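You operate a simulated robot arm through the tools that you are given. There is no shell and no other tool. Be economical: measure what you need, move in short steps, check, and stop when the job is done.

You are at the controls of a simulated two-armed robot. One attempt, no reset.

## Task
Pick up the red sample block with one hand, pass it to the other hand and put it on the white shelf at station 3. Set down upright: red sample block.

It is judged by the outcome, as a careful person would: the job done as asked, and still so three seconds after it is handed in. It fails if anything else is knocked over, pushed out of place, dropped, spilled or broken.

## Robot
Two 7-joint arms with two-finger parallel grippers on one trunk, on a base that drives. Base frame: it is fixed to the floor where the robot stands at the start and does not move with it; the origin is under the middle of the robot, x ahead of it, y to its left, z up. Units: m, degrees, N and s.
The left shoulder is at the start at [0.05, 0.165, 1.08], the right one opposite. With the tool pointing down near the work surface each hand reaches from about 0.24 to 0.7 m from the robot's upright axis, wherever it stands, measured 20 degrees to its own side. Places, roughly: white shelf at station 3 [-1.6, 2, 0.8]. Payload 3.91 kg a hand.
The tool frame of a hand sits at the grasp point between the pads (the TCP): z along the fingers, y along the line on which they close. The tips reach 0.03 m beyond it. Largest opening 0.11 m; finger width 0.02, thickness 0.01; the body of the gripper, 0.048 by 0.112 m, starts 0.055 m behind the TCP.
Orientation is told as [roll, pitch, yaw] about the base's x, y, z axes, in that order, counted from this pose: with the fingers straight down and closing along the base's y, the tool's x points along the base's -x, its y along +y and its z along -z.

## Interface
- The arms move only by the tool apply_moves. It takes "left_targets", "right_targets" or both (then of equal length, played together; a hand with none holds still); each is a list of rows, each an object of numbers (a shift or turn left out is 0, a gripper value left out holds the last): "fingers": the closure, from 0 (fully open) to 1 (shut); "x", "y", "z": the shift along the tool's x, y, z in mm; "wx", "wy", "wz": the turn, a rotation vector about the tool's x, y, z in degrees. In form: [{"fingers": .., "x": .., "y": .., "z": .., "wx": .., "wy": .., "wz": ..}, ...]. A call has 1 to 12 rows; each row is the pose to reach, as a shift and turn from the pose commanded when the call began, along the tool's axes at that moment. Rows are played at 5 a second. More than 0.05 m and 8.6 degrees between two rows, or a gripper value outside its range, and nothing of the call is played. Where a pose cannot be reached the arm comes as near as it can. A force on the tool above 40 N (or 10 N above the force at the start of the call, whichever is more), or a blocked arm, ends the call early, and 0.2 s more pass. Each finger travels about 0.045 m/s and halts on what it meets, pressing with about 39 N; the grip force reading is that of the motor and also rises with nothing between the fingers. The clock runs only during rows and for 0.2 s after the last one: add rows that repeat a pose to give the fingers time. The reply holds the time, the measured pose of the TCP, the force on the tool along the base axes, the opening and the grip force, in the units named above and with some noise, with the torque about the TCP (base axes, N m) and any sound that the robot's microphone picked up, and new pictures: "pictures" is both (left out), scene, wrist or none (wrist: the cameras of the hands that moved).
- Cameras (640 x 400 px; columns grow to the right, rows downward): "scene" is now at [0.1128, 0.03, 1.249]; the picture's right is [0.33, -0.94, 0.00], its down [-0.53, -0.19, -0.83] and it looks along [0.78, 0.27, -0.56] (base axes); focal length 292 px, centre (320, 200). "left" rides on the left gripper at [0.072, -0.017, -0.103] in its tool frame; the picture's right is [0.23, 0.97, 0.00], its down [-0.76, 0.18, -0.62] and it looks along [-0.61, 0.14, 0.78] (tool axes); focal length 222 px, centre (320, 200). "right" rides on the right gripper at [0.072, 0.017, -0.103] in its tool frame; the picture's right is [-0.23, 0.97, 0.00], its down [-0.76, -0.18, -0.62] and it looks along [-0.61, -0.14, 0.78] (tool axes); focal length 222 px, centre (320, 200). There is no depth. A picture from a camera that has moved, and an enlarged one, comes with that camera's place and axes in the base frame and with its lens.
- lift_body(by): slides the trunk up (or, below 0, down) by that many m; the arms and the scene camera ride with it, the base frame stays. It gives what a move gives, with no picture.
- drive_base(legs): drives the robot by 1 to 6 legs, each [ahead, left, turn to the left] in m, m and degrees, along the robot's own axes; the way and the turn of a leg run together, so that a leg with both is an arc; at most 1.5 m and 180 degrees a leg. The arms and the cameras ride along, it lands a little off, and it stops where it bumps. It gives what a move gives, and a new picture of the scene camera.
- turn_head(pan, tilt): turns the head with the scene camera to pan (to the left, within 80 degrees either way) and tilt (down, from -29 to 69), counted from straight ahead of the robot. It gives what a move gives, and a new picture of the scene camera.
- enlarge(camera, box): a new picture of the part [left, top, right, bottom] of that camera's present view, enlarged. No time passes.
- hand_in(): hands the job in; it is judged then, once.

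Work in short steps. Places have to be worked out from the pictures, the camera data and where the tool is seen: move nearer, look again, correct. Check each grasp and each placing, and mend what went wrong. You have 120 turns and 260 pictures in all, those below and enlarged ones among them. Open the grippers and draw the arms clear of the work before you hand the job in, unless the task says otherwise; then end with one line.

The tools are called after ">>>" as name(argument=value, ...) on one line, values as JSON. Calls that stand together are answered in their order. apply_moves: Moves the arms, as the interface text tells. Its arguments: {"type":"object","properties":{"left_targets":{"type":"array"},"right_targets":{"type":"array"},"pictures":{"type":"string","enum":["both","scene","wrist","none"]}},"required":[]} The other tools are called the same way: lift_body (by) slides the trunk up or down; drive_base (legs) drives the base; turn_head (pan, tilt) turns the head that bears the scene camera; enlarge (camera, box) takes an enlarged picture of a part of a camera's view; hand_in () hands the job in.

At the start:

```text
time_s: 0.0
left_ee_pos: [0.3449, 0.2342, 1.045]
left_orientation: [-0.1, 0.0, 0.0]
left_wrist_force: [-1.0, 0.4, -0.6]
left_ft_torque: [-0.04, -0.03, 0.03]
left_width: 0.1098
left_grip_force: 0.0
right_ee_pos: [0.4157, -0.0238, 1.0513]
right_orientation: [0.0, 0.0, 0.0]
right_wrist_force: [0.0, 0.0, -0.2]
right_ft_torque: [-0.04, -0.01, -0.01]
right_width: 0.11
right_grip_force: 0.0
trunk travel left (down, up): [-0.3, 0.203]
robot x, y, heading: [0.0014, -0.0002, -0.0]
head pan, tilt: [19.2, 34.2]
```

scene: 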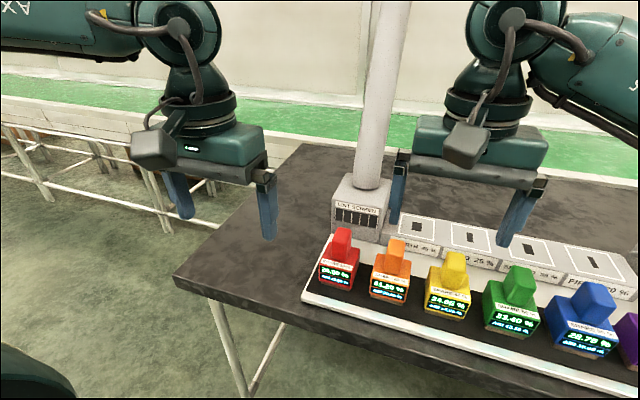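
right: 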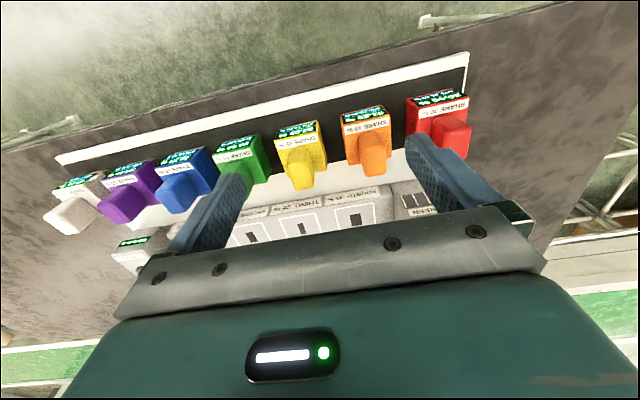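
left: 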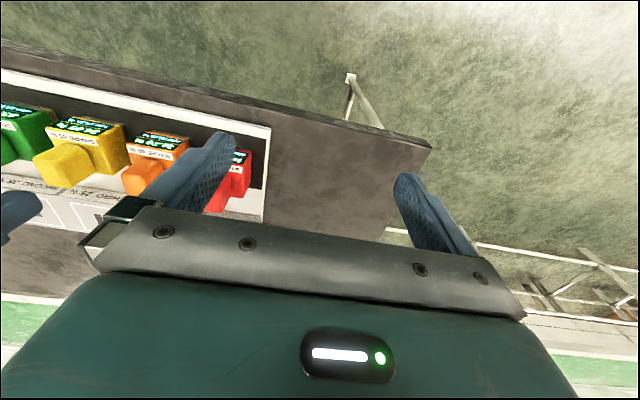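

I'll look closely at the red block first to measure its place and shape.

>>> enlarge(camera="scene", box=[280, 200, 440, 320])

>>> enlarge(camera="right", box=[330, 60, 510, 210])

```text
3.33 times, centred on (360, 260) of scene
camera zoom: at [0.1128, 0.03, 1.249], right [0.33, -0.94, 0.0], down [-0.53, -0.19, -0.83], along [0.78, 0.27, -0.56], focal length 972 px, centre (187, 0)
```

zoom: 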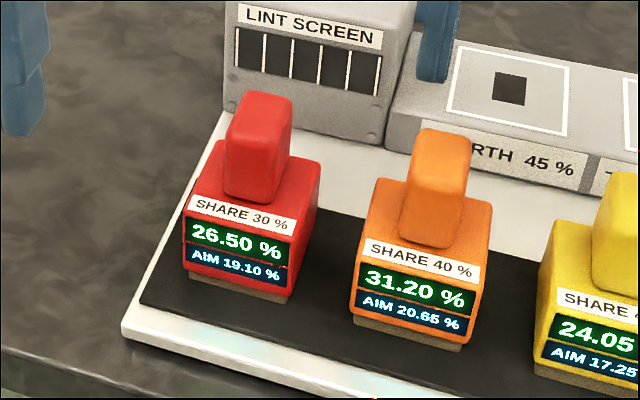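

```text
2.67 times, centred on (420, 135) of right
camera zoom: at [0.3434, -0.0088, 1.1531], right [0.23, 0.97, 0.0], down [0.76, -0.18, 0.62], along [0.61, -0.14, -0.78], focal length 592 px, centre (53, 373)
```

zoom: 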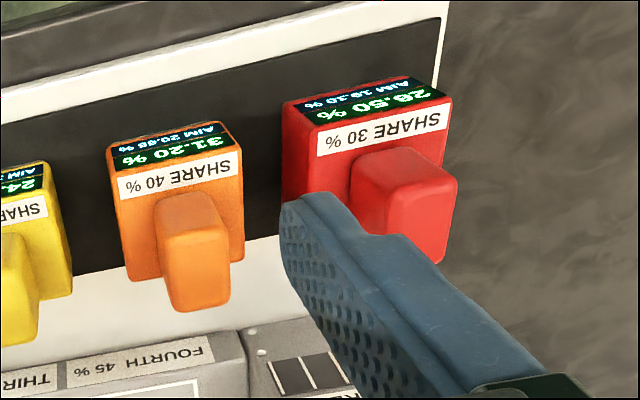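

The red block is about 57 mm wide with a knob on top, centred near [0.47, 0.116]; knob top is at about z = 0.927. Before deciding which grip goes where, I'll look towards station 3.

>>> turn_head(pan=80, tilt=10)

```text
time_s: 1.3
left_ee_pos: [0.3445, 0.2342, 1.0445]
left_orientation: [0.0, 0.1, 0.0]
left_wrist_force: [0.6, 0.7, 0.6]
left_ft_torque: [0.0, -0.04, 0.0]
left_width: 0.11
left_grip_force: 0.0
right_ee_pos: [0.4147, -0.0247, 1.0504]
right_orientation: [0.0, 0.0, 0.0]
right_wrist_force: [0.1, -0.1, 0.5]
right_ft_torque: [0.01, 0.02, 0.01]
right_width: 0.11
right_grip_force: 0.1
trunk travel left (down, up): [-0.3, 0.203]
robot x, y, heading: [-0.0034, 0.0001, 0.2]
head pan, tilt: [80.0, 10.0]
camera scene: at [0.0455, 0.0924, 1.288], right [0.98, -0.17, 0.0], down [-0.03, -0.17, -0.98], along [0.17, 0.97, -0.17], focal length 292 px, centre (320, 200)
```

scene: 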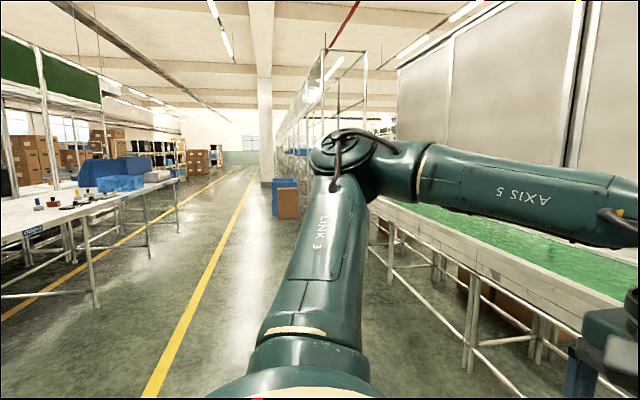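

The bench at left is probably station 3. I'll back off a little and turn to see it properly.

>>> drive_base(legs=[[-0.35, 0, 0], [0, 0, 45]])

```text
time_s: 5.7
left_ee_pos: [-0.2747, 0.4096, 1.0436]
left_orientation: [0.0, 0.0, 45.3]
left_wrist_force: [0.3, 0.4, 0.0]
left_ft_torque: [-0.01, -0.02, 0.01]
left_width: 0.11
left_grip_force: 0.1
right_ee_pos: [-0.0428, 0.2771, 1.0494]
right_orientation: [-0.1, 0.1, 45.2]
right_wrist_force: [-0.4, -0.3, 0.2]
right_ft_torque: [0.0, 0.01, 0.02]
right_width: 0.11
right_grip_force: 0.0
trunk travel left (down, up): [-0.3, 0.203]
robot x, y, heading: [-0.3512, -0.0007, 45.1]
head pan, tilt: [80.0, 10.0]
camera scene: at [-0.3846, 0.0973, 1.288], right [0.82, 0.58, 0.0], down [0.1, -0.14, -0.98], along [-0.57, 0.81, -0.17], focal length 292 px, centre (320, 200)
```

scene: 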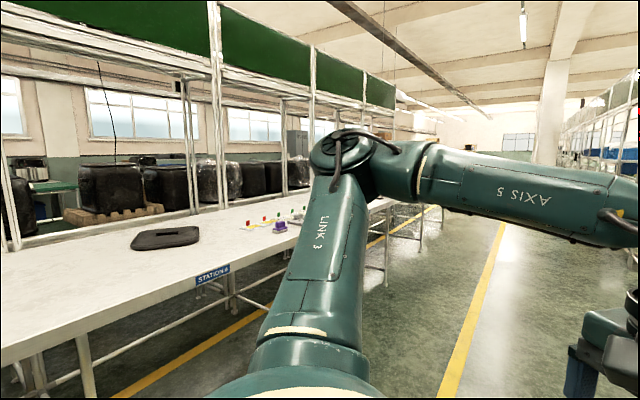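

>>> enlarge(camera="scene", box=[120, 190, 320, 315])

>>> turn_head(pan=55, tilt=10)

```text
3.20 times, centred on (220, 252) of scene
camera zoom: at [-0.3846, 0.0973, 1.288], right [0.82, 0.58, 0.0], down [0.1, -0.14, -0.98], along [-0.57, 0.81, -0.17], focal length 933 px, centre (640, 32)
```

zoom: 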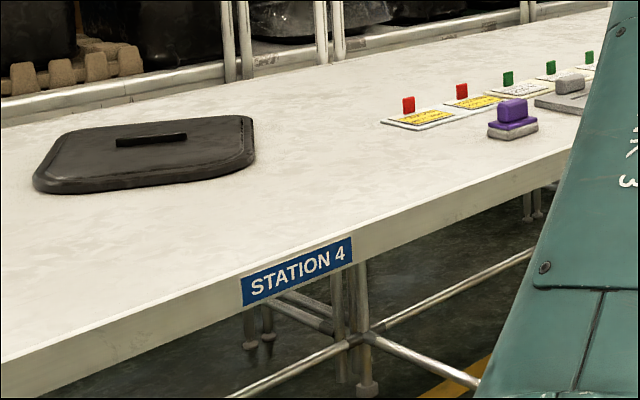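

```text
time_s: 6.5
left_ee_pos: [-0.2749, 0.4087, 1.045]
left_orientation: [-0.1, 0.0, 45.2]
left_wrist_force: [-0.2, -1.1, 0.5]
left_ft_torque: [-0.05, 0.01, 0.02]
left_width: 0.1099
left_grip_force: 0.1
right_ee_pos: [-0.0416, 0.278, 1.0504]
right_orientation: [0.0, 0.0, 45.2]
right_wrist_force: [0.2, -0.3, -0.1]
right_ft_torque: [0.0, 0.0, 0.03]
right_width: 0.11
right_grip_force: 0.1
trunk travel left (down, up): [-0.3, 0.203]
robot x, y, heading: [-0.3532, -0.0038, 45.5]
head pan, tilt: [55.0, 10.0]
camera scene: at [-0.3475, 0.1127, 1.288], right [0.98, 0.18, 0.0], down [0.03, -0.17, -0.98], along [-0.17, 0.97, -0.17], focal length 292 px, centre (320, 200)
```

scene: 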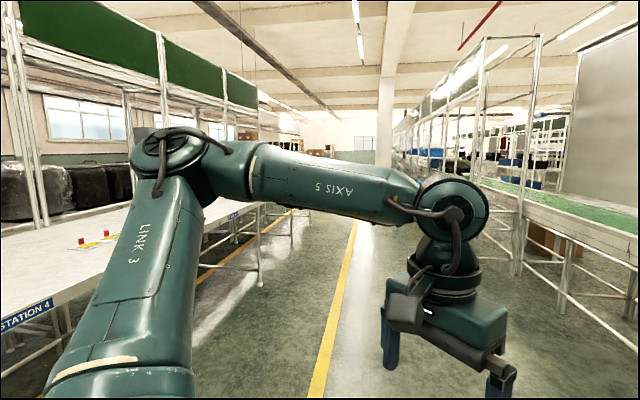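

Station 3 lies farther along that bench, hidden by my arm. I'll go up the aisle for a look.

>>> drive_base(legs=[[0, 0, 45], [1.2, 0, 0], [0, 0, 45]])

>>> turn_head(pan=10, tilt=20)

```text
time_s: 16.7
left_ee_pos: [-0.7615, 1.2763, 1.0455]
left_orientation: [-0.1, 0.1, 134.6]
left_wrist_force: [-0.3, -0.2, -0.8]
left_ft_torque: [0.01, 0.01, -0.03]
left_width: 0.1103
left_grip_force: 0.1
right_ee_pos: [-0.6278, 1.5081, 1.0502]
right_orientation: [0.0, 0.0, 134.7]
right_wrist_force: [-1.0, -0.7, -0.1]
right_ft_torque: [0.01, -0.03, -0.01]
right_width: 0.1101
right_grip_force: 0.0
trunk travel left (down, up): [-0.3, 0.203]
robot x, y, heading: [-0.3516, 1.1936, 134.9]
head pan, tilt: [55.0, 10.0]
camera scene: at [-0.4655, 1.2019, 1.288], right [-0.17, 0.99, 0.0], down [0.17, 0.03, -0.98], along [-0.97, -0.17, -0.17], focal length 292 px, centre (320, 200)
```

scene: 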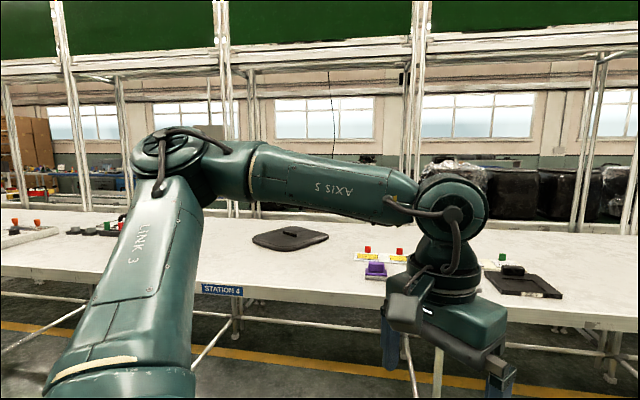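

```text
time_s: 17.9
left_ee_pos: [-0.7602, 1.2754, 1.0441]
left_orientation: [0.0, 0.0, 134.7]
left_wrist_force: [0.2, 0.1, 0.5]
left_ft_torque: [0.02, -0.01, 0.0]
left_width: 0.1103
left_grip_force: 0.0
right_ee_pos: [-0.6283, 1.5079, 1.0501]
right_orientation: [-0.1, 0.0, 134.6]
right_wrist_force: [0.3, -0.6, -0.4]
right_ft_torque: [0.06, 0.01, 0.0]
right_width: 0.1099
right_grip_force: 0.2
trunk travel left (down, up): [-0.3, 0.203]
robot x, y, heading: [-0.3533, 1.1931, 134.8]
head pan, tilt: [10.0, 20.0]
camera scene: at [-0.4498, 1.2714, 1.2717], right [0.58, 0.82, 0.0], down [0.28, -0.2, -0.94], along [-0.77, 0.54, -0.34], focal length 292 px, centre (320, 200)
```

scene: 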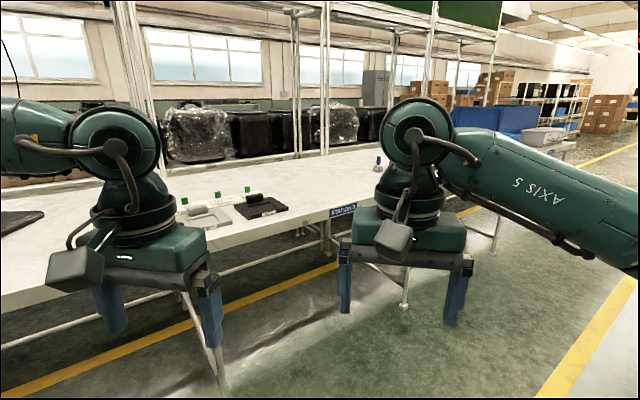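

>>> enlarge(camera="scene", box=[170, 140, 410, 290])

```text
2.67 times, centred on (290, 215) of scene
camera zoom: at [-0.4498, 1.2714, 1.2717], right [0.58, 0.82, 0.0], down [0.28, -0.2, -0.94], along [-0.77, 0.54, -0.34], focal length 777 px, centre (400, 160)
```

zoom: 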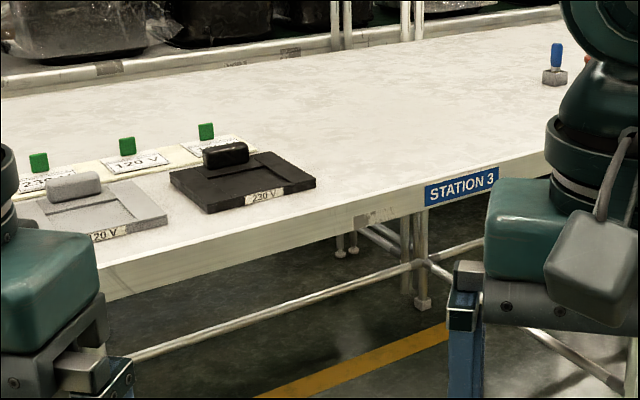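

The white shelf is the open bench top at station 3, free above, so a top-down placing by the knob suits. Plan: left hand takes the block's body from its free left side, right hand takes the knob from above, and places it. I drive back to the work table.

>>> drive_base(legs=[[0, 0, -44.8], [-1.19, 0, 0], [0, 0, -90]])

>>> turn_head(pan=10, tilt=40)

```text
time_s: 29.8
left_ee_pos: [-0.0112, 0.2353, 1.0442]
left_orientation: [-0.1, 0.0, -0.4]
left_wrist_force: [0.5, -0.2, 0.0]
left_ft_torque: [-0.01, -0.02, 0.03]
left_width: 0.11
left_grip_force: 0.1
right_ee_pos: [0.0592, -0.0227, 1.0505]
right_orientation: [0.1, 0.0, -0.4]
right_wrist_force: [0.1, 0.3, 0.6]
right_ft_torque: [0.01, 0.01, 0.03]
right_width: 0.1101
right_grip_force: 0.0
trunk travel left (down, up): [-0.3, 0.203]
robot x, y, heading: [-0.3578, 0.0001, -0.3]
head pan, tilt: [10.0, 20.0]
camera scene: at [-0.2358, 0.0198, 1.2717], right [0.17, -0.99, 0.0], down [-0.34, -0.06, -0.94], along [0.93, 0.16, -0.34], focal length 292 px, centre (320, 200)
```

scene: 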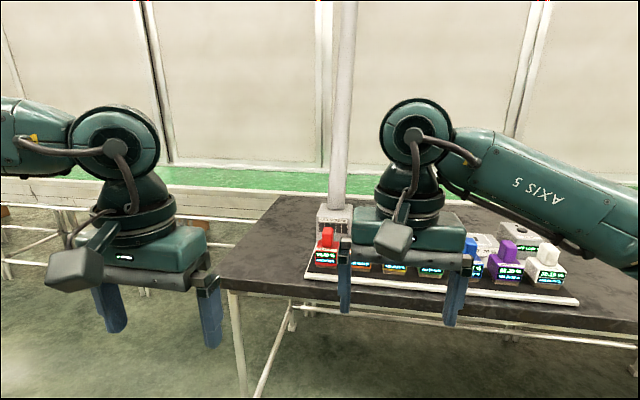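

```text
time_s: 30.6
left_ee_pos: [-0.0104, 0.236, 1.0448]
left_orientation: [0.0, 0.1, -0.4]
left_wrist_force: [0.4, 0.0, -0.5]
left_ft_torque: [0.0, 0.02, -0.01]
left_width: 0.1099
left_grip_force: 0.1
right_ee_pos: [0.0578, -0.0227, 1.0492]
right_orientation: [0.0, -0.1, -0.5]
right_wrist_force: [-0.1, 0.7, 0.5]
right_ft_torque: [-0.02, -0.01, 0.0]
right_width: 0.1101
right_grip_force: 0.1
trunk travel left (down, up): [-0.3, 0.203]
robot x, y, heading: [-0.3581, 0.0, -0.3]
head pan, tilt: [10.0, 40.0]
camera scene: at [-0.2438, 0.0185, 1.2404], right [0.17, -0.99, 0.0], down [-0.63, -0.11, -0.77], along [0.76, 0.13, -0.64], focal length 292 px, centre (320, 200)
```

scene: 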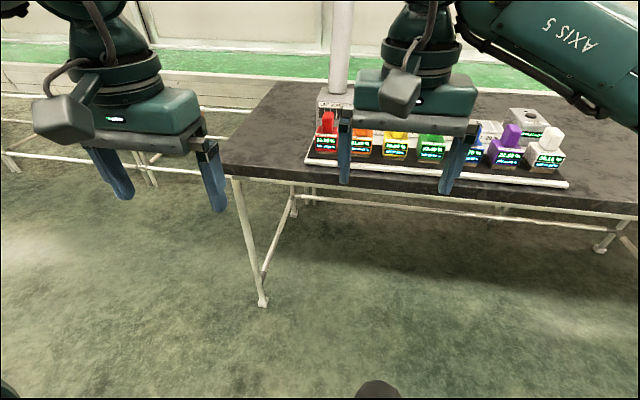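

Space here is free, so I pre-orient both hands: yaw each by +90° (closing along base x).

>>> apply_moves(left_targets=[{"wz": -8.2}, {"wz": -16.4}, {"wz": -24.6}, {"wz": -32.8}, {"wz": -41}, {"wz": -49.2}, {"wz": -57.4}, {"wz": -65.6}, {"wz": -73.8}, {"wz": -82}, {"wz": -90}, {"wz": -90}], right_targets=[{"wz": -8.2}, {"wz": -16.4}, {"wz": -24.6}, {"wz": -32.8}, {"wz": -41}, {"wz": -49.2}, {"wz": -57.4}, {"wz": -65.6}, {"wz": -73.8}, {"wz": -82}, {"wz": -90}, {"wz": -90}], pictures="none")

>>> apply_moves(left_targets=[{"wy": 8}, {"wy": 16}, {"wy": 24}, {"wy": 32}, {"wy": 40}, {"wy": 48}, {"wy": 56}, {"wy": 64}, {"wy": 70}, {"wy": 70}], pictures="both")

```text
time_s: 33.2
left_ee_pos: [-0.0103, 0.235, 1.0442]
left_orientation: [0.0, 0.0, 89.7]
left_wrist_force: [0.1, -0.6, 0.2]
left_ft_torque: [0.01, 0.02, -0.02]
left_width: 0.1098
left_grip_force: 0.1
right_ee_pos: [-0.0171, -0.0095, 1.044]
right_orientation: [0.0, -0.1, 89.6]
right_wrist_force: [0.3, 0.4, -0.1]
right_ft_torque: [-0.02, 0.0, 0.01]
right_width: 0.1101
right_grip_force: 0.0
right hand out of reach, approached as far as the arm can: row 10, 11, 12
trunk travel left (down, up): [-0.3, 0.203]
robot x, y, heading: [-0.3529, 0.0064, -0.5]
head pan, tilt: [10.0, 40.0]
```

```text
time_s: 35.4
left_ee_pos: [-0.0103, 0.2356, 1.0453]
left_orientation: [0.0, 70.1, 89.6]
left_wrist_force: [-0.1, -0.4, -0.2]
left_ft_torque: [0.0, -0.01, 0.05]
left_width: 0.1099
left_grip_force: 0.1
right_ee_pos: [-0.0163, -0.0096, 1.0446]
right_orientation: [0.0, 0.0, 89.5]
right_wrist_force: [0.1, 0.5, -0.4]
right_ft_torque: [-0.02, -0.02, -0.03]
right_width: 0.1098
right_grip_force: 0.0
trunk travel left (down, up): [-0.3, 0.203]
robot x, y, heading: [-0.3563, 0.0016, -0.2]
head pan, tilt: [10.0, 40.0]
camera scene: at [-0.2438, 0.0185, 1.2403], right [0.17, -0.99, 0.0], down [-0.63, -0.11, -0.77], along [0.76, 0.13, -0.64], focal length 292 px, centre (320, 200)
camera left: at [0.0058, 0.3085, 1.1478], right [-0.97, -0.07, 0.21], down [-0.17, 0.85, -0.5], along [-0.15, -0.53, -0.84], focal length 222 px, centre (320, 200)
```

scene: 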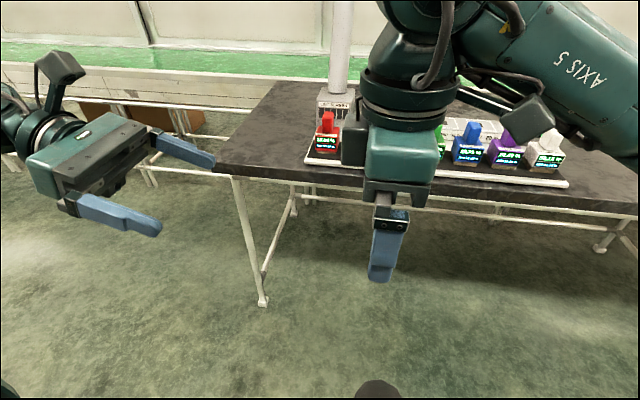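
left: 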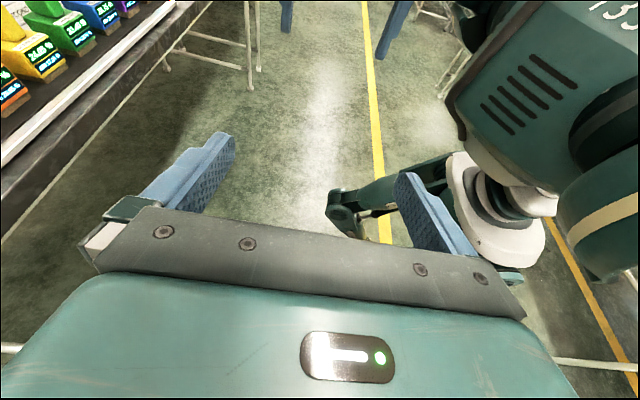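

Orientation reached. I tuck the right hand outward, then drive up to the table.

>>> apply_moves(right_targets=[{"x": 45}, {"x": 90, "z": -20}, {"x": 130, "z": -40}], left_targets=[{"x": 10}, {"x": 20}, {"x": 30, "z": -30}], pictures="none")

>>> drive_base(legs=[[0.35, 0, 0.2]])

```text
time_s: 36.2
left_ee_pos: [-0.0102, 0.2523, 1.0829]
left_orientation: [0.0, 70.0, 89.6]
left_wrist_force: [-0.6, -0.1, -0.1]
left_ft_torque: [0.01, -0.03, -0.01]
left_width: 0.1101
left_grip_force: 0.1
right_ee_pos: [-0.0598, -0.1145, 1.0767]
right_orientation: [0.0, -0.1, 89.5]
right_wrist_force: [-0.3, 0.1, 0.0]
right_ft_torque: [-0.03, -0.04, -0.01]
right_width: 0.11
right_grip_force: 0.0
right hand out of reach, approached as far as the arm can: row 1, 2, 3
trunk travel left (down, up): [-0.3, 0.203]
robot x, y, heading: [-0.3586, 0.0073, -0.7]
head pan, tilt: [10.0, 40.0]
```

```text
time_s: 38.5
left_ee_pos: [0.3398, 0.2516, 1.0824]
left_orientation: [0.1, 70.0, 89.7]
left_wrist_force: [-0.4, 0.7, -0.6]
left_ft_torque: [-0.01, 0.02, -0.01]
left_width: 0.1102
left_grip_force: 0.1
right_ee_pos: [0.2903, -0.1151, 1.076]
right_orientation: [0.0, 0.0, 89.6]
right_wrist_force: [0.0, -0.4, 0.4]
right_ft_torque: [-0.02, -0.02, 0.03]
right_width: 0.1098
right_grip_force: 0.0
trunk travel left (down, up): [-0.3, 0.203]
robot x, y, heading: [-0.0073, 0.0015, -0.4]
head pan, tilt: [10.0, 40.0]
camera scene: at [0.1061, 0.0165, 1.2402], right [0.17, -0.99, 0.0], down [-0.63, -0.11, -0.77], along [0.75, 0.13, -0.64], focal length 292 px, centre (320, 200)
```

scene: 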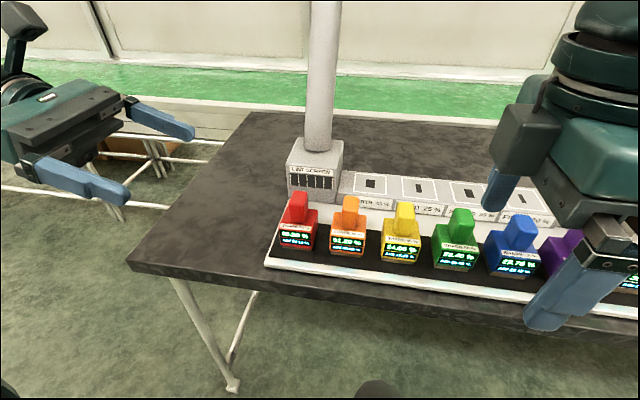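

Left moves to a standoff left of the block, near [0.472, 0.28, 0.95].

>>> apply_moves(left_targets=[{"x": -27, "y": -27, "z": 3}, {"x": -54, "y": -54, "z": 6}, {"x": -80, "y": -80, "z": 10}, {"x": -106, "y": -106, "z": 13}, {"x": -132, "y": -132, "z": 16}, {"x": -132, "y": -132, "z": 16}])

```text
time_s: 39.9
left_ee_pos: [0.4717, 0.2799, 0.9516]
left_orientation: [-0.1, 70.0, 89.6]
left_wrist_force: [0.1, 0.3, -0.1]
left_ft_torque: [0.01, -0.02, 0.01]
left_width: 0.1101
left_grip_force: 0.1
right_ee_pos: [0.2908, -0.1145, 1.0756]
right_orientation: [-0.1, 0.0, 89.6]
right_wrist_force: [-1.5, -0.2, -0.5]
right_ft_torque: [0.01, -0.02, -0.01]
right_width: 0.1101
right_grip_force: 0.1
trunk travel left (down, up): [-0.3, 0.203]
robot x, y, heading: [-0.009, 0.0016, -0.1]
head pan, tilt: [10.0, 40.0]
camera scene: at [0.1056, 0.0164, 1.2403], right [0.17, -0.99, 0.0], down [-0.63, -0.11, -0.77], along [0.76, 0.13, -0.64], focal length 292 px, centre (320, 200)
camera left: at [0.4875, 0.3533, 1.0565], right [-0.97, -0.07, 0.21], down [-0.17, 0.85, -0.5], along [-0.14, -0.53, -0.84], focal length 222 px, centre (320, 200)
```

scene: 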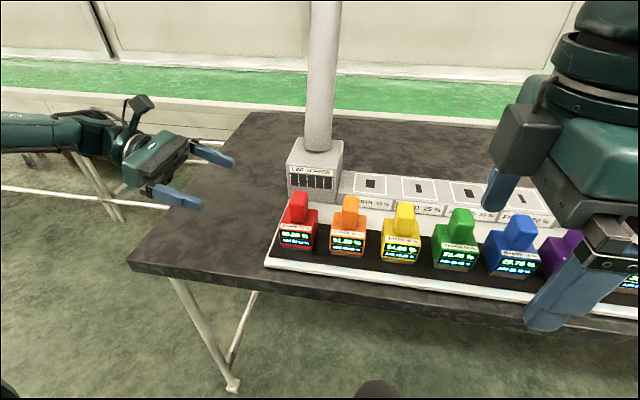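
left: 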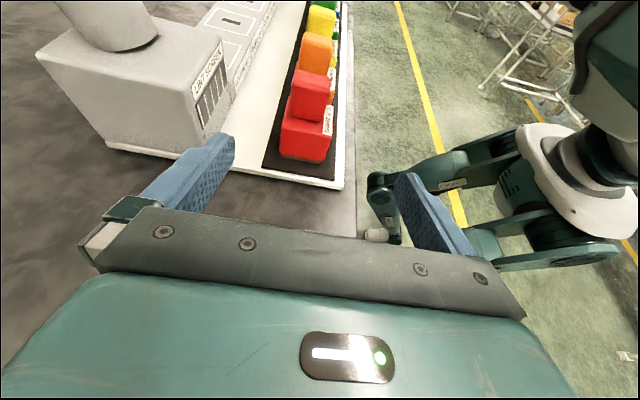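

>>> enlarge(camera="left", box=[240, 50, 368, 200])

>>> enlarge(camera="scene", box=[240, 180, 368, 280])

```text
2.67 times, centred on (304, 125) of left
camera zoom: at [0.4875, 0.3533, 1.0565], right [-0.97, -0.07, 0.21], down [-0.17, 0.85, -0.5], along [-0.14, -0.53, -0.84], focal length 592 px, centre (363, 400)
```

zoom: 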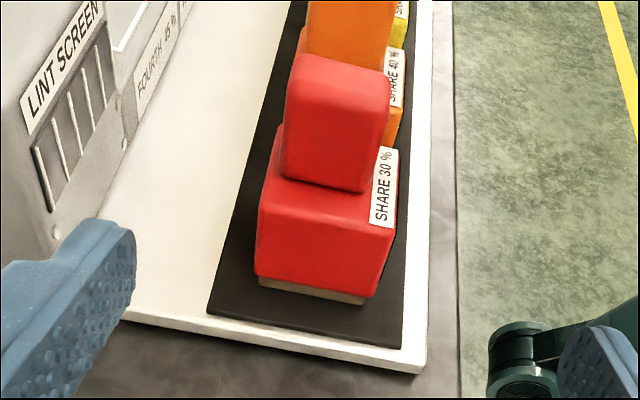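

```text
4.00 times, centred on (304, 230) of scene
camera zoom: at [0.1056, 0.0164, 1.2403], right [0.17, -0.99, 0.0], down [-0.63, -0.11, -0.77], along [0.76, 0.13, -0.64], focal length 1166 px, centre (384, 80)
```

zoom: 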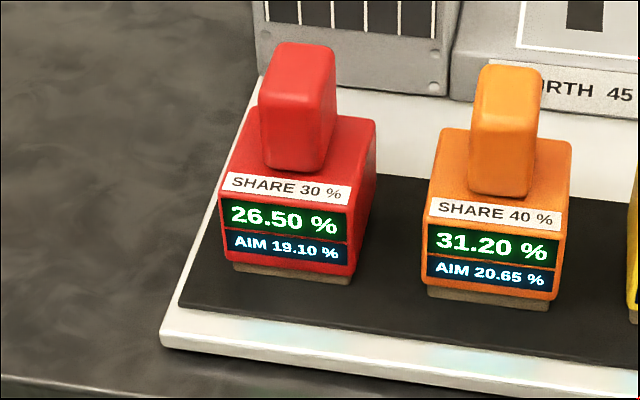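

Block body measured: x 0.45–0.508, left face y≈0.149, z 0.83–0.878. I go to the pre-grasp on a line 20° down, then look.

>>> apply_moves(left_targets=[{"x": -18, "y": -4, "z": 23}, {"x": -35, "y": -7, "z": 47}, {"x": -35, "y": -7, "z": 77}, {"x": -35, "y": -7, "z": 107}, {"x": -35, "y": -7, "z": 107}])

>>> enlarge(camera="scene", box=[190, 150, 350, 280])

```text
time_s: 41.1
left_ee_pos: [0.4781, 0.1921, 0.8839]
left_orientation: [0.0, 70.0, 89.7]
left_wrist_force: [0.1, 0.6, -0.4]
left_ft_torque: [-0.01, 0.0, -0.02]
left_width: 0.1098
left_grip_force: 0.0
right_ee_pos: [0.2905, -0.1161, 1.076]
right_orientation: [0.0, 0.1, 89.5]
right_wrist_force: [0.1, 0.6, 0.2]
right_ft_torque: [0.02, 0.0, 0.0]
right_width: 0.11
right_grip_force: 0.2
trunk travel left (down, up): [-0.3, 0.203]
robot x, y, heading: [-0.0084, 0.0012, -0.2]
head pan, tilt: [10.0, 40.0]
camera scene: at [0.1057, 0.0166, 1.2403], right [0.17, -0.99, 0.0], down [-0.63, -0.11, -0.77], along [0.76, 0.13, -0.64], focal length 292 px, centre (320, 200)
camera left: at [0.4931, 0.2653, 0.9879], right [-0.97, -0.07, 0.21], down [-0.17, 0.85, -0.5], along [-0.14, -0.53, -0.84], focal length 222 px, centre (320, 200)
```

scene: 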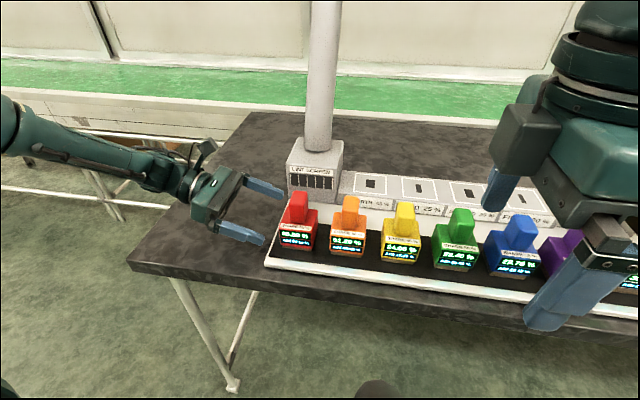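
left: 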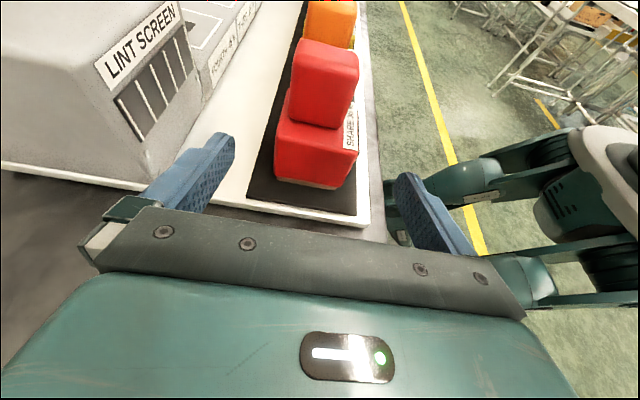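

```text
3.08 times, centred on (270, 215) of scene
camera zoom: at [0.1057, 0.0166, 1.2403], right [0.17, -0.99, 0.0], down [-0.63, -0.11, -0.77], along [0.76, 0.13, -0.64], focal length 897 px, centre (474, 154)
```

zoom: 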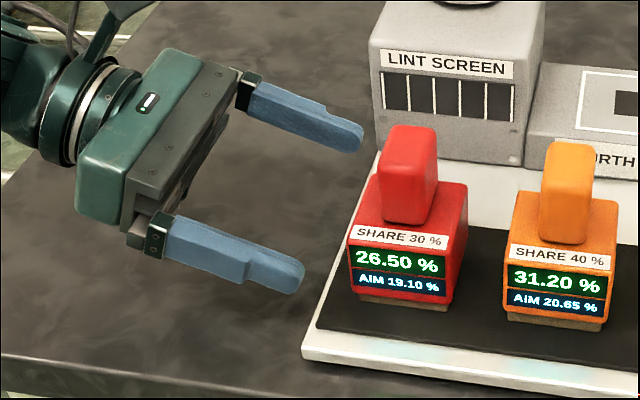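

Fingers straddle the block well in x. Advance 60 mm and check.

>>> apply_moves(left_targets=[{"z": 20}, {"z": 40}, {"z": 60}, {"z": 60}])

>>> enlarge(camera="scene", box=[220, 160, 360, 280])

```text
time_s: 42.1
left_ee_pos: [0.4697, 0.1379, 0.8729]
left_orientation: [0.0, 70.0, 89.7]
left_wrist_force: [0.4, 0.7, -0.9]
left_ft_torque: [0.02, 0.02, -0.02]
left_width: 0.11
left_grip_force: 0.0
left hand out of reach, approached as far as the arm can: row 3, 4
right_ee_pos: [0.2894, -0.1154, 1.0763]
right_orientation: [0.0, -0.1, 89.6]
right_wrist_force: [0.3, 0.3, -0.2]
right_ft_torque: [0.04, 0.05, 0.03]
right_width: 0.1099
right_grip_force: 0.0
trunk travel left (down, up): [-0.3, 0.203]
robot x, y, heading: [-0.0086, 0.0017, -0.2]
head pan, tilt: [10.0, 40.0]
camera scene: at [0.1057, 0.0165, 1.2403], right [0.17, -0.99, 0.0], down [-0.63, -0.11, -0.77], along [0.76, 0.13, -0.64], focal length 292 px, centre (320, 200)
camera left: at [0.4864, 0.2115, 0.9762], right [-0.97, -0.07, 0.21], down [-0.17, 0.85, -0.5], along [-0.14, -0.53, -0.84], focal length 222 px, centre (320, 200)
```

scene: 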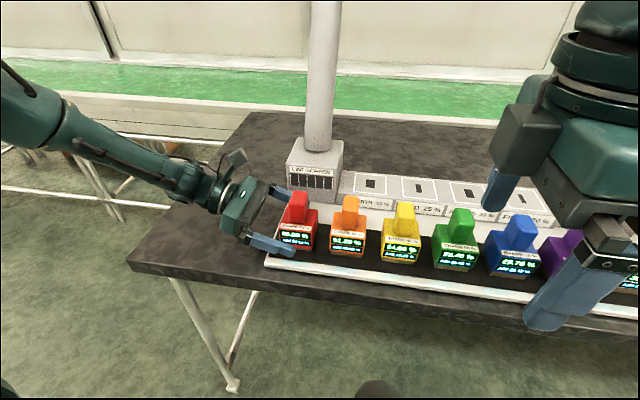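
left: 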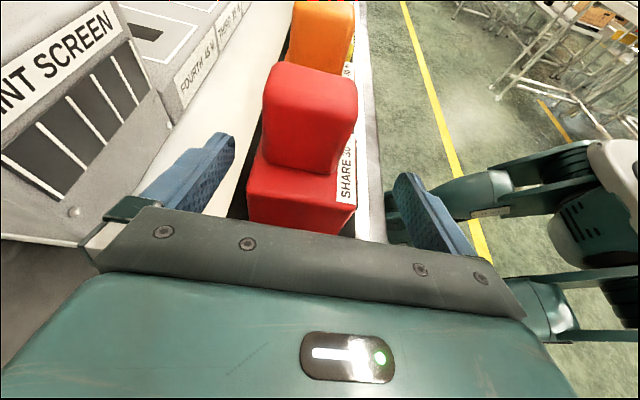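

```text
3.33 times, centred on (290, 220) of scene
camera zoom: at [0.1057, 0.0165, 1.2403], right [0.17, -0.99, 0.0], down [-0.63, -0.11, -0.77], along [0.76, 0.13, -0.64], focal length 972 px, centre (420, 133)
```

zoom: 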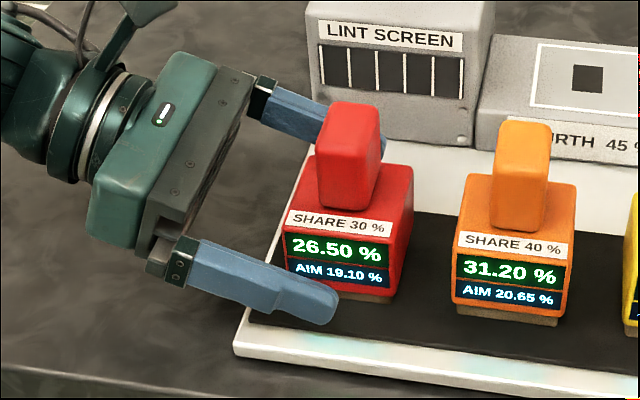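

Reach was clipped (10 mm high, 9 mm short in x). Lower the trunk by 11 mm to get height right.

>>> lift_body(by=-0.011)

```text
time_s: 42.6
left_ee_pos: [0.4707, 0.1377, 0.8601]
left_orientation: [0.0, 70.1, 89.6]
left_wrist_force: [-0.9, -0.1, -0.7]
left_ft_torque: [-0.01, -0.01, -0.01]
left_width: 0.1098
left_grip_force: 0.0
right_ee_pos: [0.2904, -0.1151, 1.066]
right_orientation: [0.1, 0.0, 89.7]
right_wrist_force: [0.3, -0.3, 1.1]
right_ft_torque: [0.03, 0.02, 0.01]
right_width: 0.11
right_grip_force: 0.1
trunk travel left (down, up): [-0.289, 0.214]
robot x, y, heading: [-0.0041, 0.0014, -0.5]
head pan, tilt: [10.0, 40.0]
```

Height is right now. Nudge 8 mm in +x to centre the block between the fingers.

>>> apply_moves(left_targets=[{"y": -8}, {"y": -8}], pictures="wrist")

```text
time_s: 43.2
left_ee_pos: [0.475, 0.1396, 0.8651]
left_orientation: [0.0, 69.9, 89.7]
left_wrist_force: [-0.2, 0.1, 0.3]
left_ft_torque: [0.0, 0.0, -0.02]
left_width: 0.1102
left_grip_force: 0.0
left hand out of reach, approached as far as the arm can: row 1, 2
right_ee_pos: [0.2906, -0.1151, 1.0656]
right_orientation: [0.0, 0.0, 89.7]
right_wrist_force: [0.2, 0.0, 0.1]
right_ft_torque: [0.03, 0.0, -0.01]
right_width: 0.1102
right_grip_force: 0.1
trunk travel left (down, up): [-0.289, 0.214]
robot x, y, heading: [-0.0069, 0.0, -0.2]
head pan, tilt: [10.0, 40.0]
camera left: at [0.4916, 0.2128, 0.9687], right [-0.97, -0.07, 0.21], down [-0.17, 0.85, -0.5], along [-0.14, -0.53, -0.84], focal length 222 px, centre (320, 200)
```

left: 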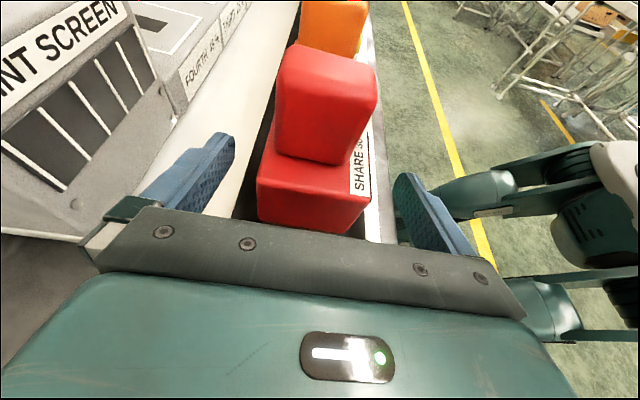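

Position is good (0.475, 0.140, 0.865). Close on the body.

>>> apply_moves(left_targets=[{"fingers": 0.3}, {"fingers": 0.6}, {"fingers": 1}, {"fingers": 1}, {"fingers": 1}, {"fingers": 1}])

```text
time_s: 44.6
left_ee_pos: [0.4748, 0.1404, 0.8644]
left_orientation: [-0.1, 69.9, 89.6]
left_wrist_force: [0.5, -0.4, 1.1]
left_ft_torque: [0.0, -0.01, 0.03]
left_width: 0.0615
left_grip_force: 38.9
right_ee_pos: [0.29, -0.1155, 1.0651]
right_orientation: [-0.1, 0.0, 89.5]
right_wrist_force: [-0.4, -0.1, -0.9]
right_ft_torque: [-0.02, -0.03, 0.02]
right_width: 0.11
right_grip_force: 0.1
trunk travel left (down, up): [-0.289, 0.214]
robot x, y, heading: [-0.0064, -0.0006, -0.3]
head pan, tilt: [10.0, 40.0]
camera scene: at [0.1058, 0.0165, 1.2293], right [0.17, -0.99, 0.0], down [-0.63, -0.11, -0.77], along [0.76, 0.13, -0.64], focal length 292 px, centre (320, 200)
camera left: at [0.4916, 0.2128, 0.9687], right [-0.97, -0.07, 0.21], down [-0.17, 0.85, -0.5], along [-0.14, -0.53, -0.84], focal length 222 px, centre (320, 200)
```

scene: 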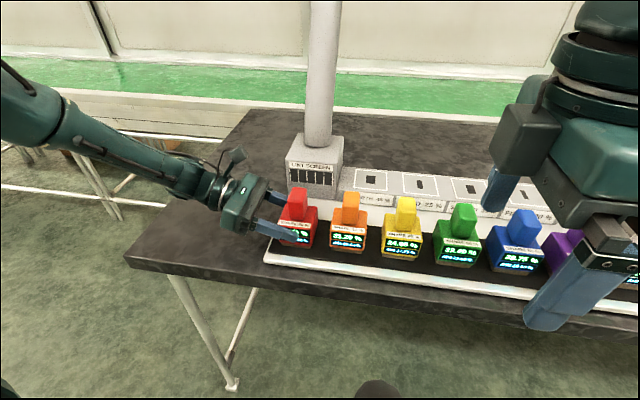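
left: 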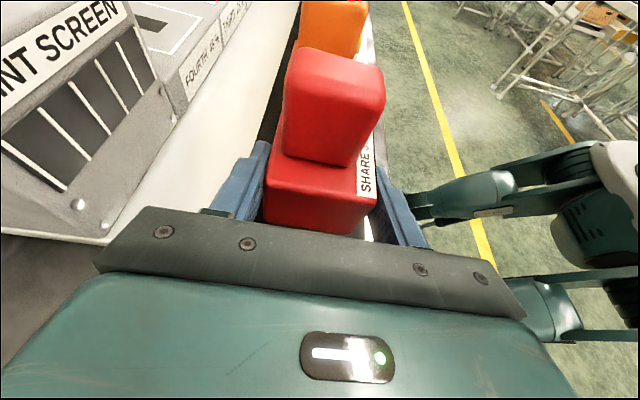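

Firm grip at 61.5 mm. Lift straight up with the trunk.

>>> lift_body(by=0.12)

>>> drive_base(legs=[[-0.4, 0, 0]])

```text
time_s: 46.1
left_ee_pos: [0.4759, 0.1391, 0.9858]
left_orientation: [0.0, 69.9, 89.7]
left_wrist_force: [-0.7, -0.3, 0.1]
left_ft_torque: [0.02, 0.0, 0.0]
left_width: 0.0614
left_grip_force: 38.6
right_ee_pos: [0.2903, -0.1154, 1.1842]
right_orientation: [0.0, 0.1, 89.6]
right_wrist_force: [-0.7, 0.6, 0.2]
right_ft_torque: [0.04, 0.01, 0.0]
right_width: 0.1097
right_grip_force: 0.1
trunk travel left (down, up): [-0.409, 0.094]
robot x, y, heading: [-0.0054, 0.0011, 0.0]
head pan, tilt: [10.0, 40.0]
```

```text
time_s: 48.7
left_ee_pos: [0.0725, 0.1412, 0.9849]
left_orientation: [-0.1, 70.0, 89.7]
left_wrist_force: [-0.2, 0.2, -0.7]
left_ft_torque: [0.02, -0.01, -0.04]
left_width: 0.0616
left_grip_force: 39.5
right_ee_pos: [-0.1133, -0.1134, 1.1862]
right_orientation: [0.1, 0.0, 89.6]
right_wrist_force: [0.5, -0.1, -0.5]
right_ft_torque: [-0.01, -0.05, 0.02]
right_width: 0.1099
right_grip_force: 0.0
trunk travel left (down, up): [-0.409, 0.094]
robot x, y, heading: [-0.41, 0.0004, -0.3]
head pan, tilt: [10.0, 40.0]
camera scene: at [-0.2974, 0.0188, 1.3493], right [0.17, -0.99, 0.0], down [-0.63, -0.11, -0.77], along [0.76, 0.13, -0.64], focal length 292 px, centre (320, 200)
```

scene: 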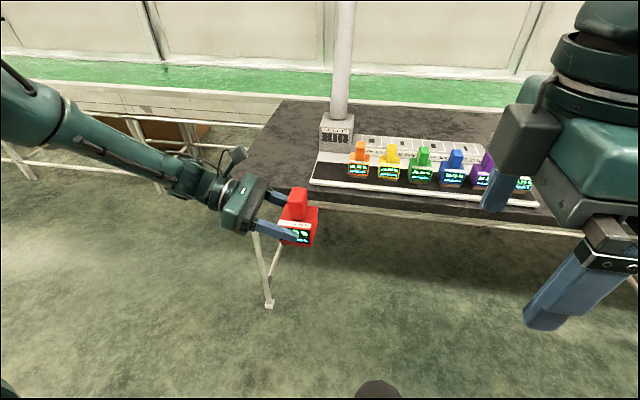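

Block is held upright, clear of the table. For the take-over the right hand will mirror the left: yaw −90°, tilted 45°, gripping the knob from the upper right. First turn right hand back by 90°.

>>> apply_moves(right_targets=[{"wz": 8.2}, {"wz": 16.4}, {"wz": 24.6}, {"wz": 32.8}, {"wz": 41}, {"wz": 49.2}, {"wz": 57.4}, {"wz": 65.6}, {"wz": 73.8}, {"wz": 82}, {"wz": 90}], pictures="none")

>>> apply_moves(right_targets=[{"wz": 8.2}, {"wz": 16.4}, {"wz": 24.6}, {"wz": 32.8}, {"wz": 41}, {"wz": 49.2}, {"wz": 57.4}, {"wz": 65.6}, {"wz": 73.8}, {"wz": 82}, {"wz": 90}, {"wz": 90}], pictures="none")

>>> apply_moves(right_targets=[{"wy": 8}, {"wy": 16}, {"wy": 24}, {"wy": 32}, {"wy": 40}, {"wy": 45}, {"wy": 45}])

```text
time_s: 51.1
left_ee_pos: [0.0725, 0.1427, 0.9853]
left_orientation: [0.0, 69.9, 89.8]
left_wrist_force: [-0.1, 0.4, -1.7]
left_ft_torque: [0.03, -0.01, 0.0]
left_width: 0.0615
left_grip_force: 39.0
right_ee_pos: [-0.1133, -0.1129, 1.184]
right_orientation: [0.0, 0.0, -0.6]
right_wrist_force: [-0.8, -0.7, 0.3]
right_ft_torque: [-0.01, 0.0, -0.02]
right_width: 0.1101
right_grip_force: 0.1
trunk travel left (down, up): [-0.409, 0.094]
robot x, y, heading: [-0.4069, 0.0075, -0.5]
head pan, tilt: [10.0, 40.0]
```

```text
time_s: 53.7
left_ee_pos: [0.0729, 0.141, 0.9859]
left_orientation: [0.0, 69.9, 89.7]
left_wrist_force: [-0.6, 0.4, -1.0]
left_ft_torque: [-0.01, -0.01, -0.02]
left_width: 0.0615
left_grip_force: 39.0
right_ee_pos: [-0.1132, -0.1133, 1.1844]
right_orientation: [0.1, 0.0, -90.4]
right_wrist_force: [0.4, 0.1, -0.3]
right_ft_torque: [-0.01, -0.01, 0.01]
right_width: 0.11
right_grip_force: 0.1
trunk travel left (down, up): [-0.409, 0.094]
robot x, y, heading: [-0.4103, 0.0028, -0.7]
head pan, tilt: [10.0, 40.0]
```

```text
time_s: 55.3
left_ee_pos: [0.0726, 0.1407, 0.9843]
left_orientation: [0.0, 69.9, 89.8]
left_wrist_force: [0.3, 0.1, -2.2]
left_ft_torque: [0.04, 0.0, 0.01]
left_width: 0.0617
left_grip_force: 39.1
right_ee_pos: [-0.113, -0.1136, 1.1848]
right_orientation: [0.1, 45.1, -90.4]
right_wrist_force: [0.6, 0.2, -0.4]
right_ft_torque: [0.02, -0.01, -0.02]
right_width: 0.1097
right_grip_force: 0.2
trunk travel left (down, up): [-0.409, 0.094]
robot x, y, heading: [-0.4111, 0.0044, -0.3]
head pan, tilt: [10.0, 40.0]
camera scene: at [-0.2969, 0.0189, 1.3493], right [0.17, -0.99, 0.0], down [-0.63, -0.11, -0.77], along [0.76, 0.13, -0.64], focal length 292 px, centre (320, 200)
camera right: at [-0.0965, -0.1369, 1.3089], right [0.97, -0.17, -0.16], down [-0.19, -0.98, -0.1], along [-0.14, 0.13, -0.98], focal length 222 px, centre (320, 200)
```

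scene: 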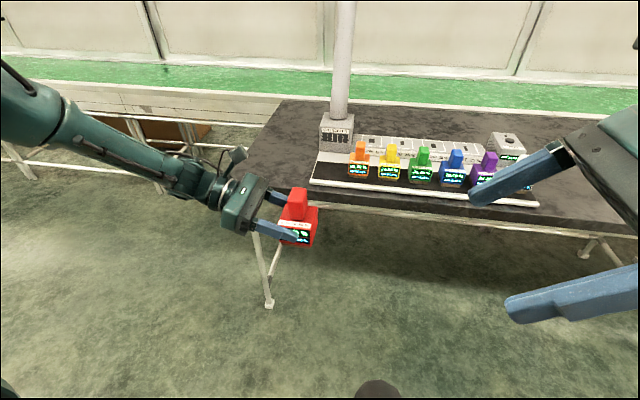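
right: 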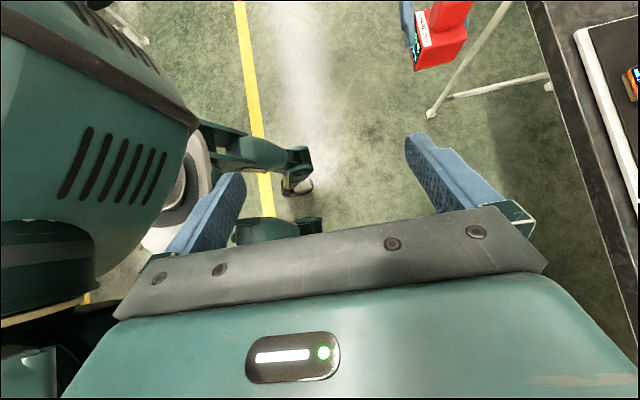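

Both hands are well posed. Zoom in to measure the knob in the hand.

>>> enlarge(camera="scene", box=[230, 160, 358, 260])

>>> enlarge(camera="left", box=[200, 20, 440, 260])

```text
4.00 times, centred on (294, 210) of scene
camera zoom: at [-0.2969, 0.0189, 1.3493], right [0.17, -0.99, 0.0], down [-0.63, -0.11, -0.77], along [0.76, 0.13, -0.64], focal length 1166 px, centre (424, 160)
```

zoom: 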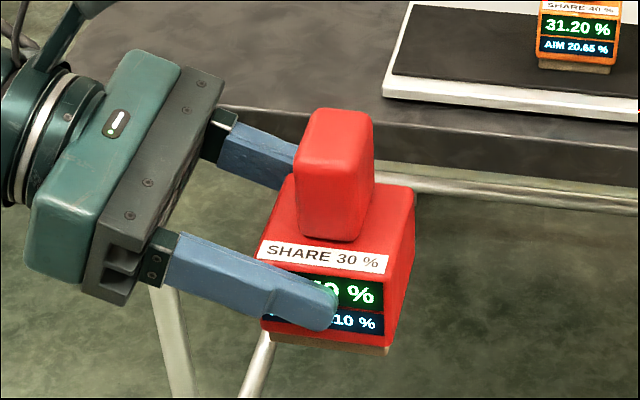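

```text
1.67 times, centred on (320, 140) of left
camera zoom: at [0.089, 0.2149, 1.0885], right [-0.97, -0.07, 0.21], down [-0.17, 0.85, -0.5], along [-0.14, -0.53, -0.84], focal length 370 px, centre (320, 300)
```

zoom: 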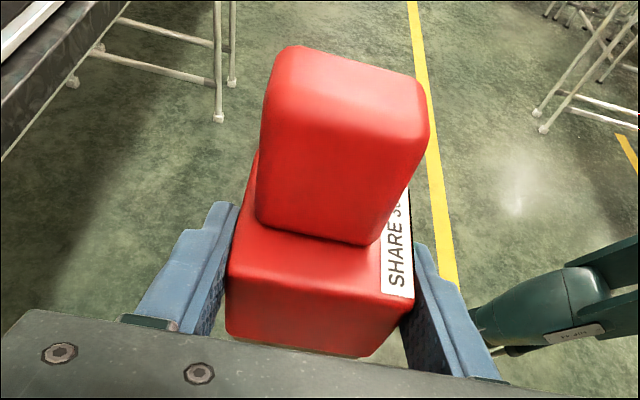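

Knob top is at about (0.077, 0.120, 1.043). Move right hand to a pre-grasp 100 mm back along its approach line.

>>> apply_moves(right_targets=[{"x": 8, "y": 30, "z": 25}, {"x": 16, "y": 60, "z": 50}, {"x": 24, "y": 90, "z": 75}, {"x": 32, "y": 120, "z": 100}, {"x": 40, "y": 150, "z": 125}, {"x": 47, "y": 170, "z": 150}, {"x": 53, "y": 190, "z": 171}, {"x": 53, "y": 190, "z": 171}])

```text
time_s: 57.1
left_ee_pos: [0.0729, 0.1416, 0.9845]
left_orientation: [-0.1, 69.9, 89.7]
left_wrist_force: [-0.1, 0.0, -1.2]
left_ft_torque: [0.03, -0.04, 0.0]
left_width: 0.0615
left_grip_force: 39.0
right_ee_pos: [0.078, 0.044, 1.1013]
right_orientation: [0.1, 45.0, -90.5]
right_wrist_force: [0.6, -0.1, 0.1]
right_ft_torque: [-0.03, 0.0, 0.02]
right_width: 0.11
right_grip_force: 0.1
trunk travel left (down, up): [-0.409, 0.094]
robot x, y, heading: [-0.4098, 0.0054, 0.0]
head pan, tilt: [10.0, 40.0]
camera scene: at [-0.2971, 0.0186, 1.3493], right [0.17, -0.99, 0.0], down [-0.63, -0.11, -0.77], along [0.76, 0.13, -0.64], focal length 292 px, centre (320, 200)
camera right: at [0.0952, 0.0195, 1.2253], right [0.97, -0.17, -0.16], down [-0.18, -0.98, -0.1], along [-0.14, 0.12, -0.98], focal length 222 px, centre (320, 200)
```

scene: 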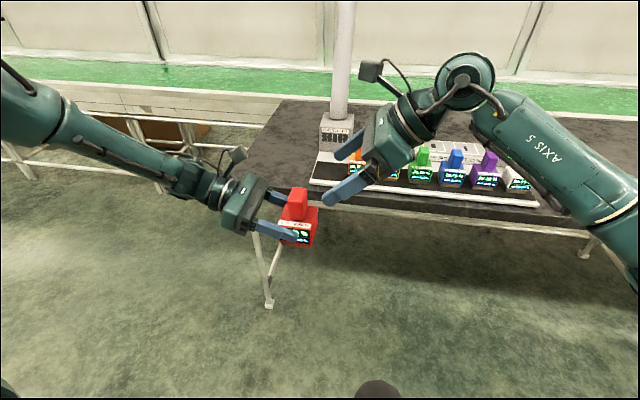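
right: 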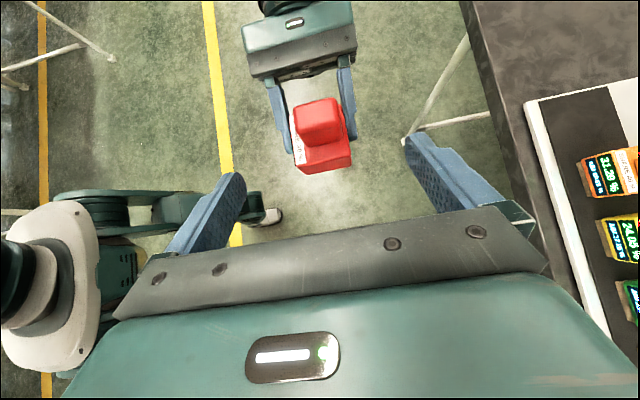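

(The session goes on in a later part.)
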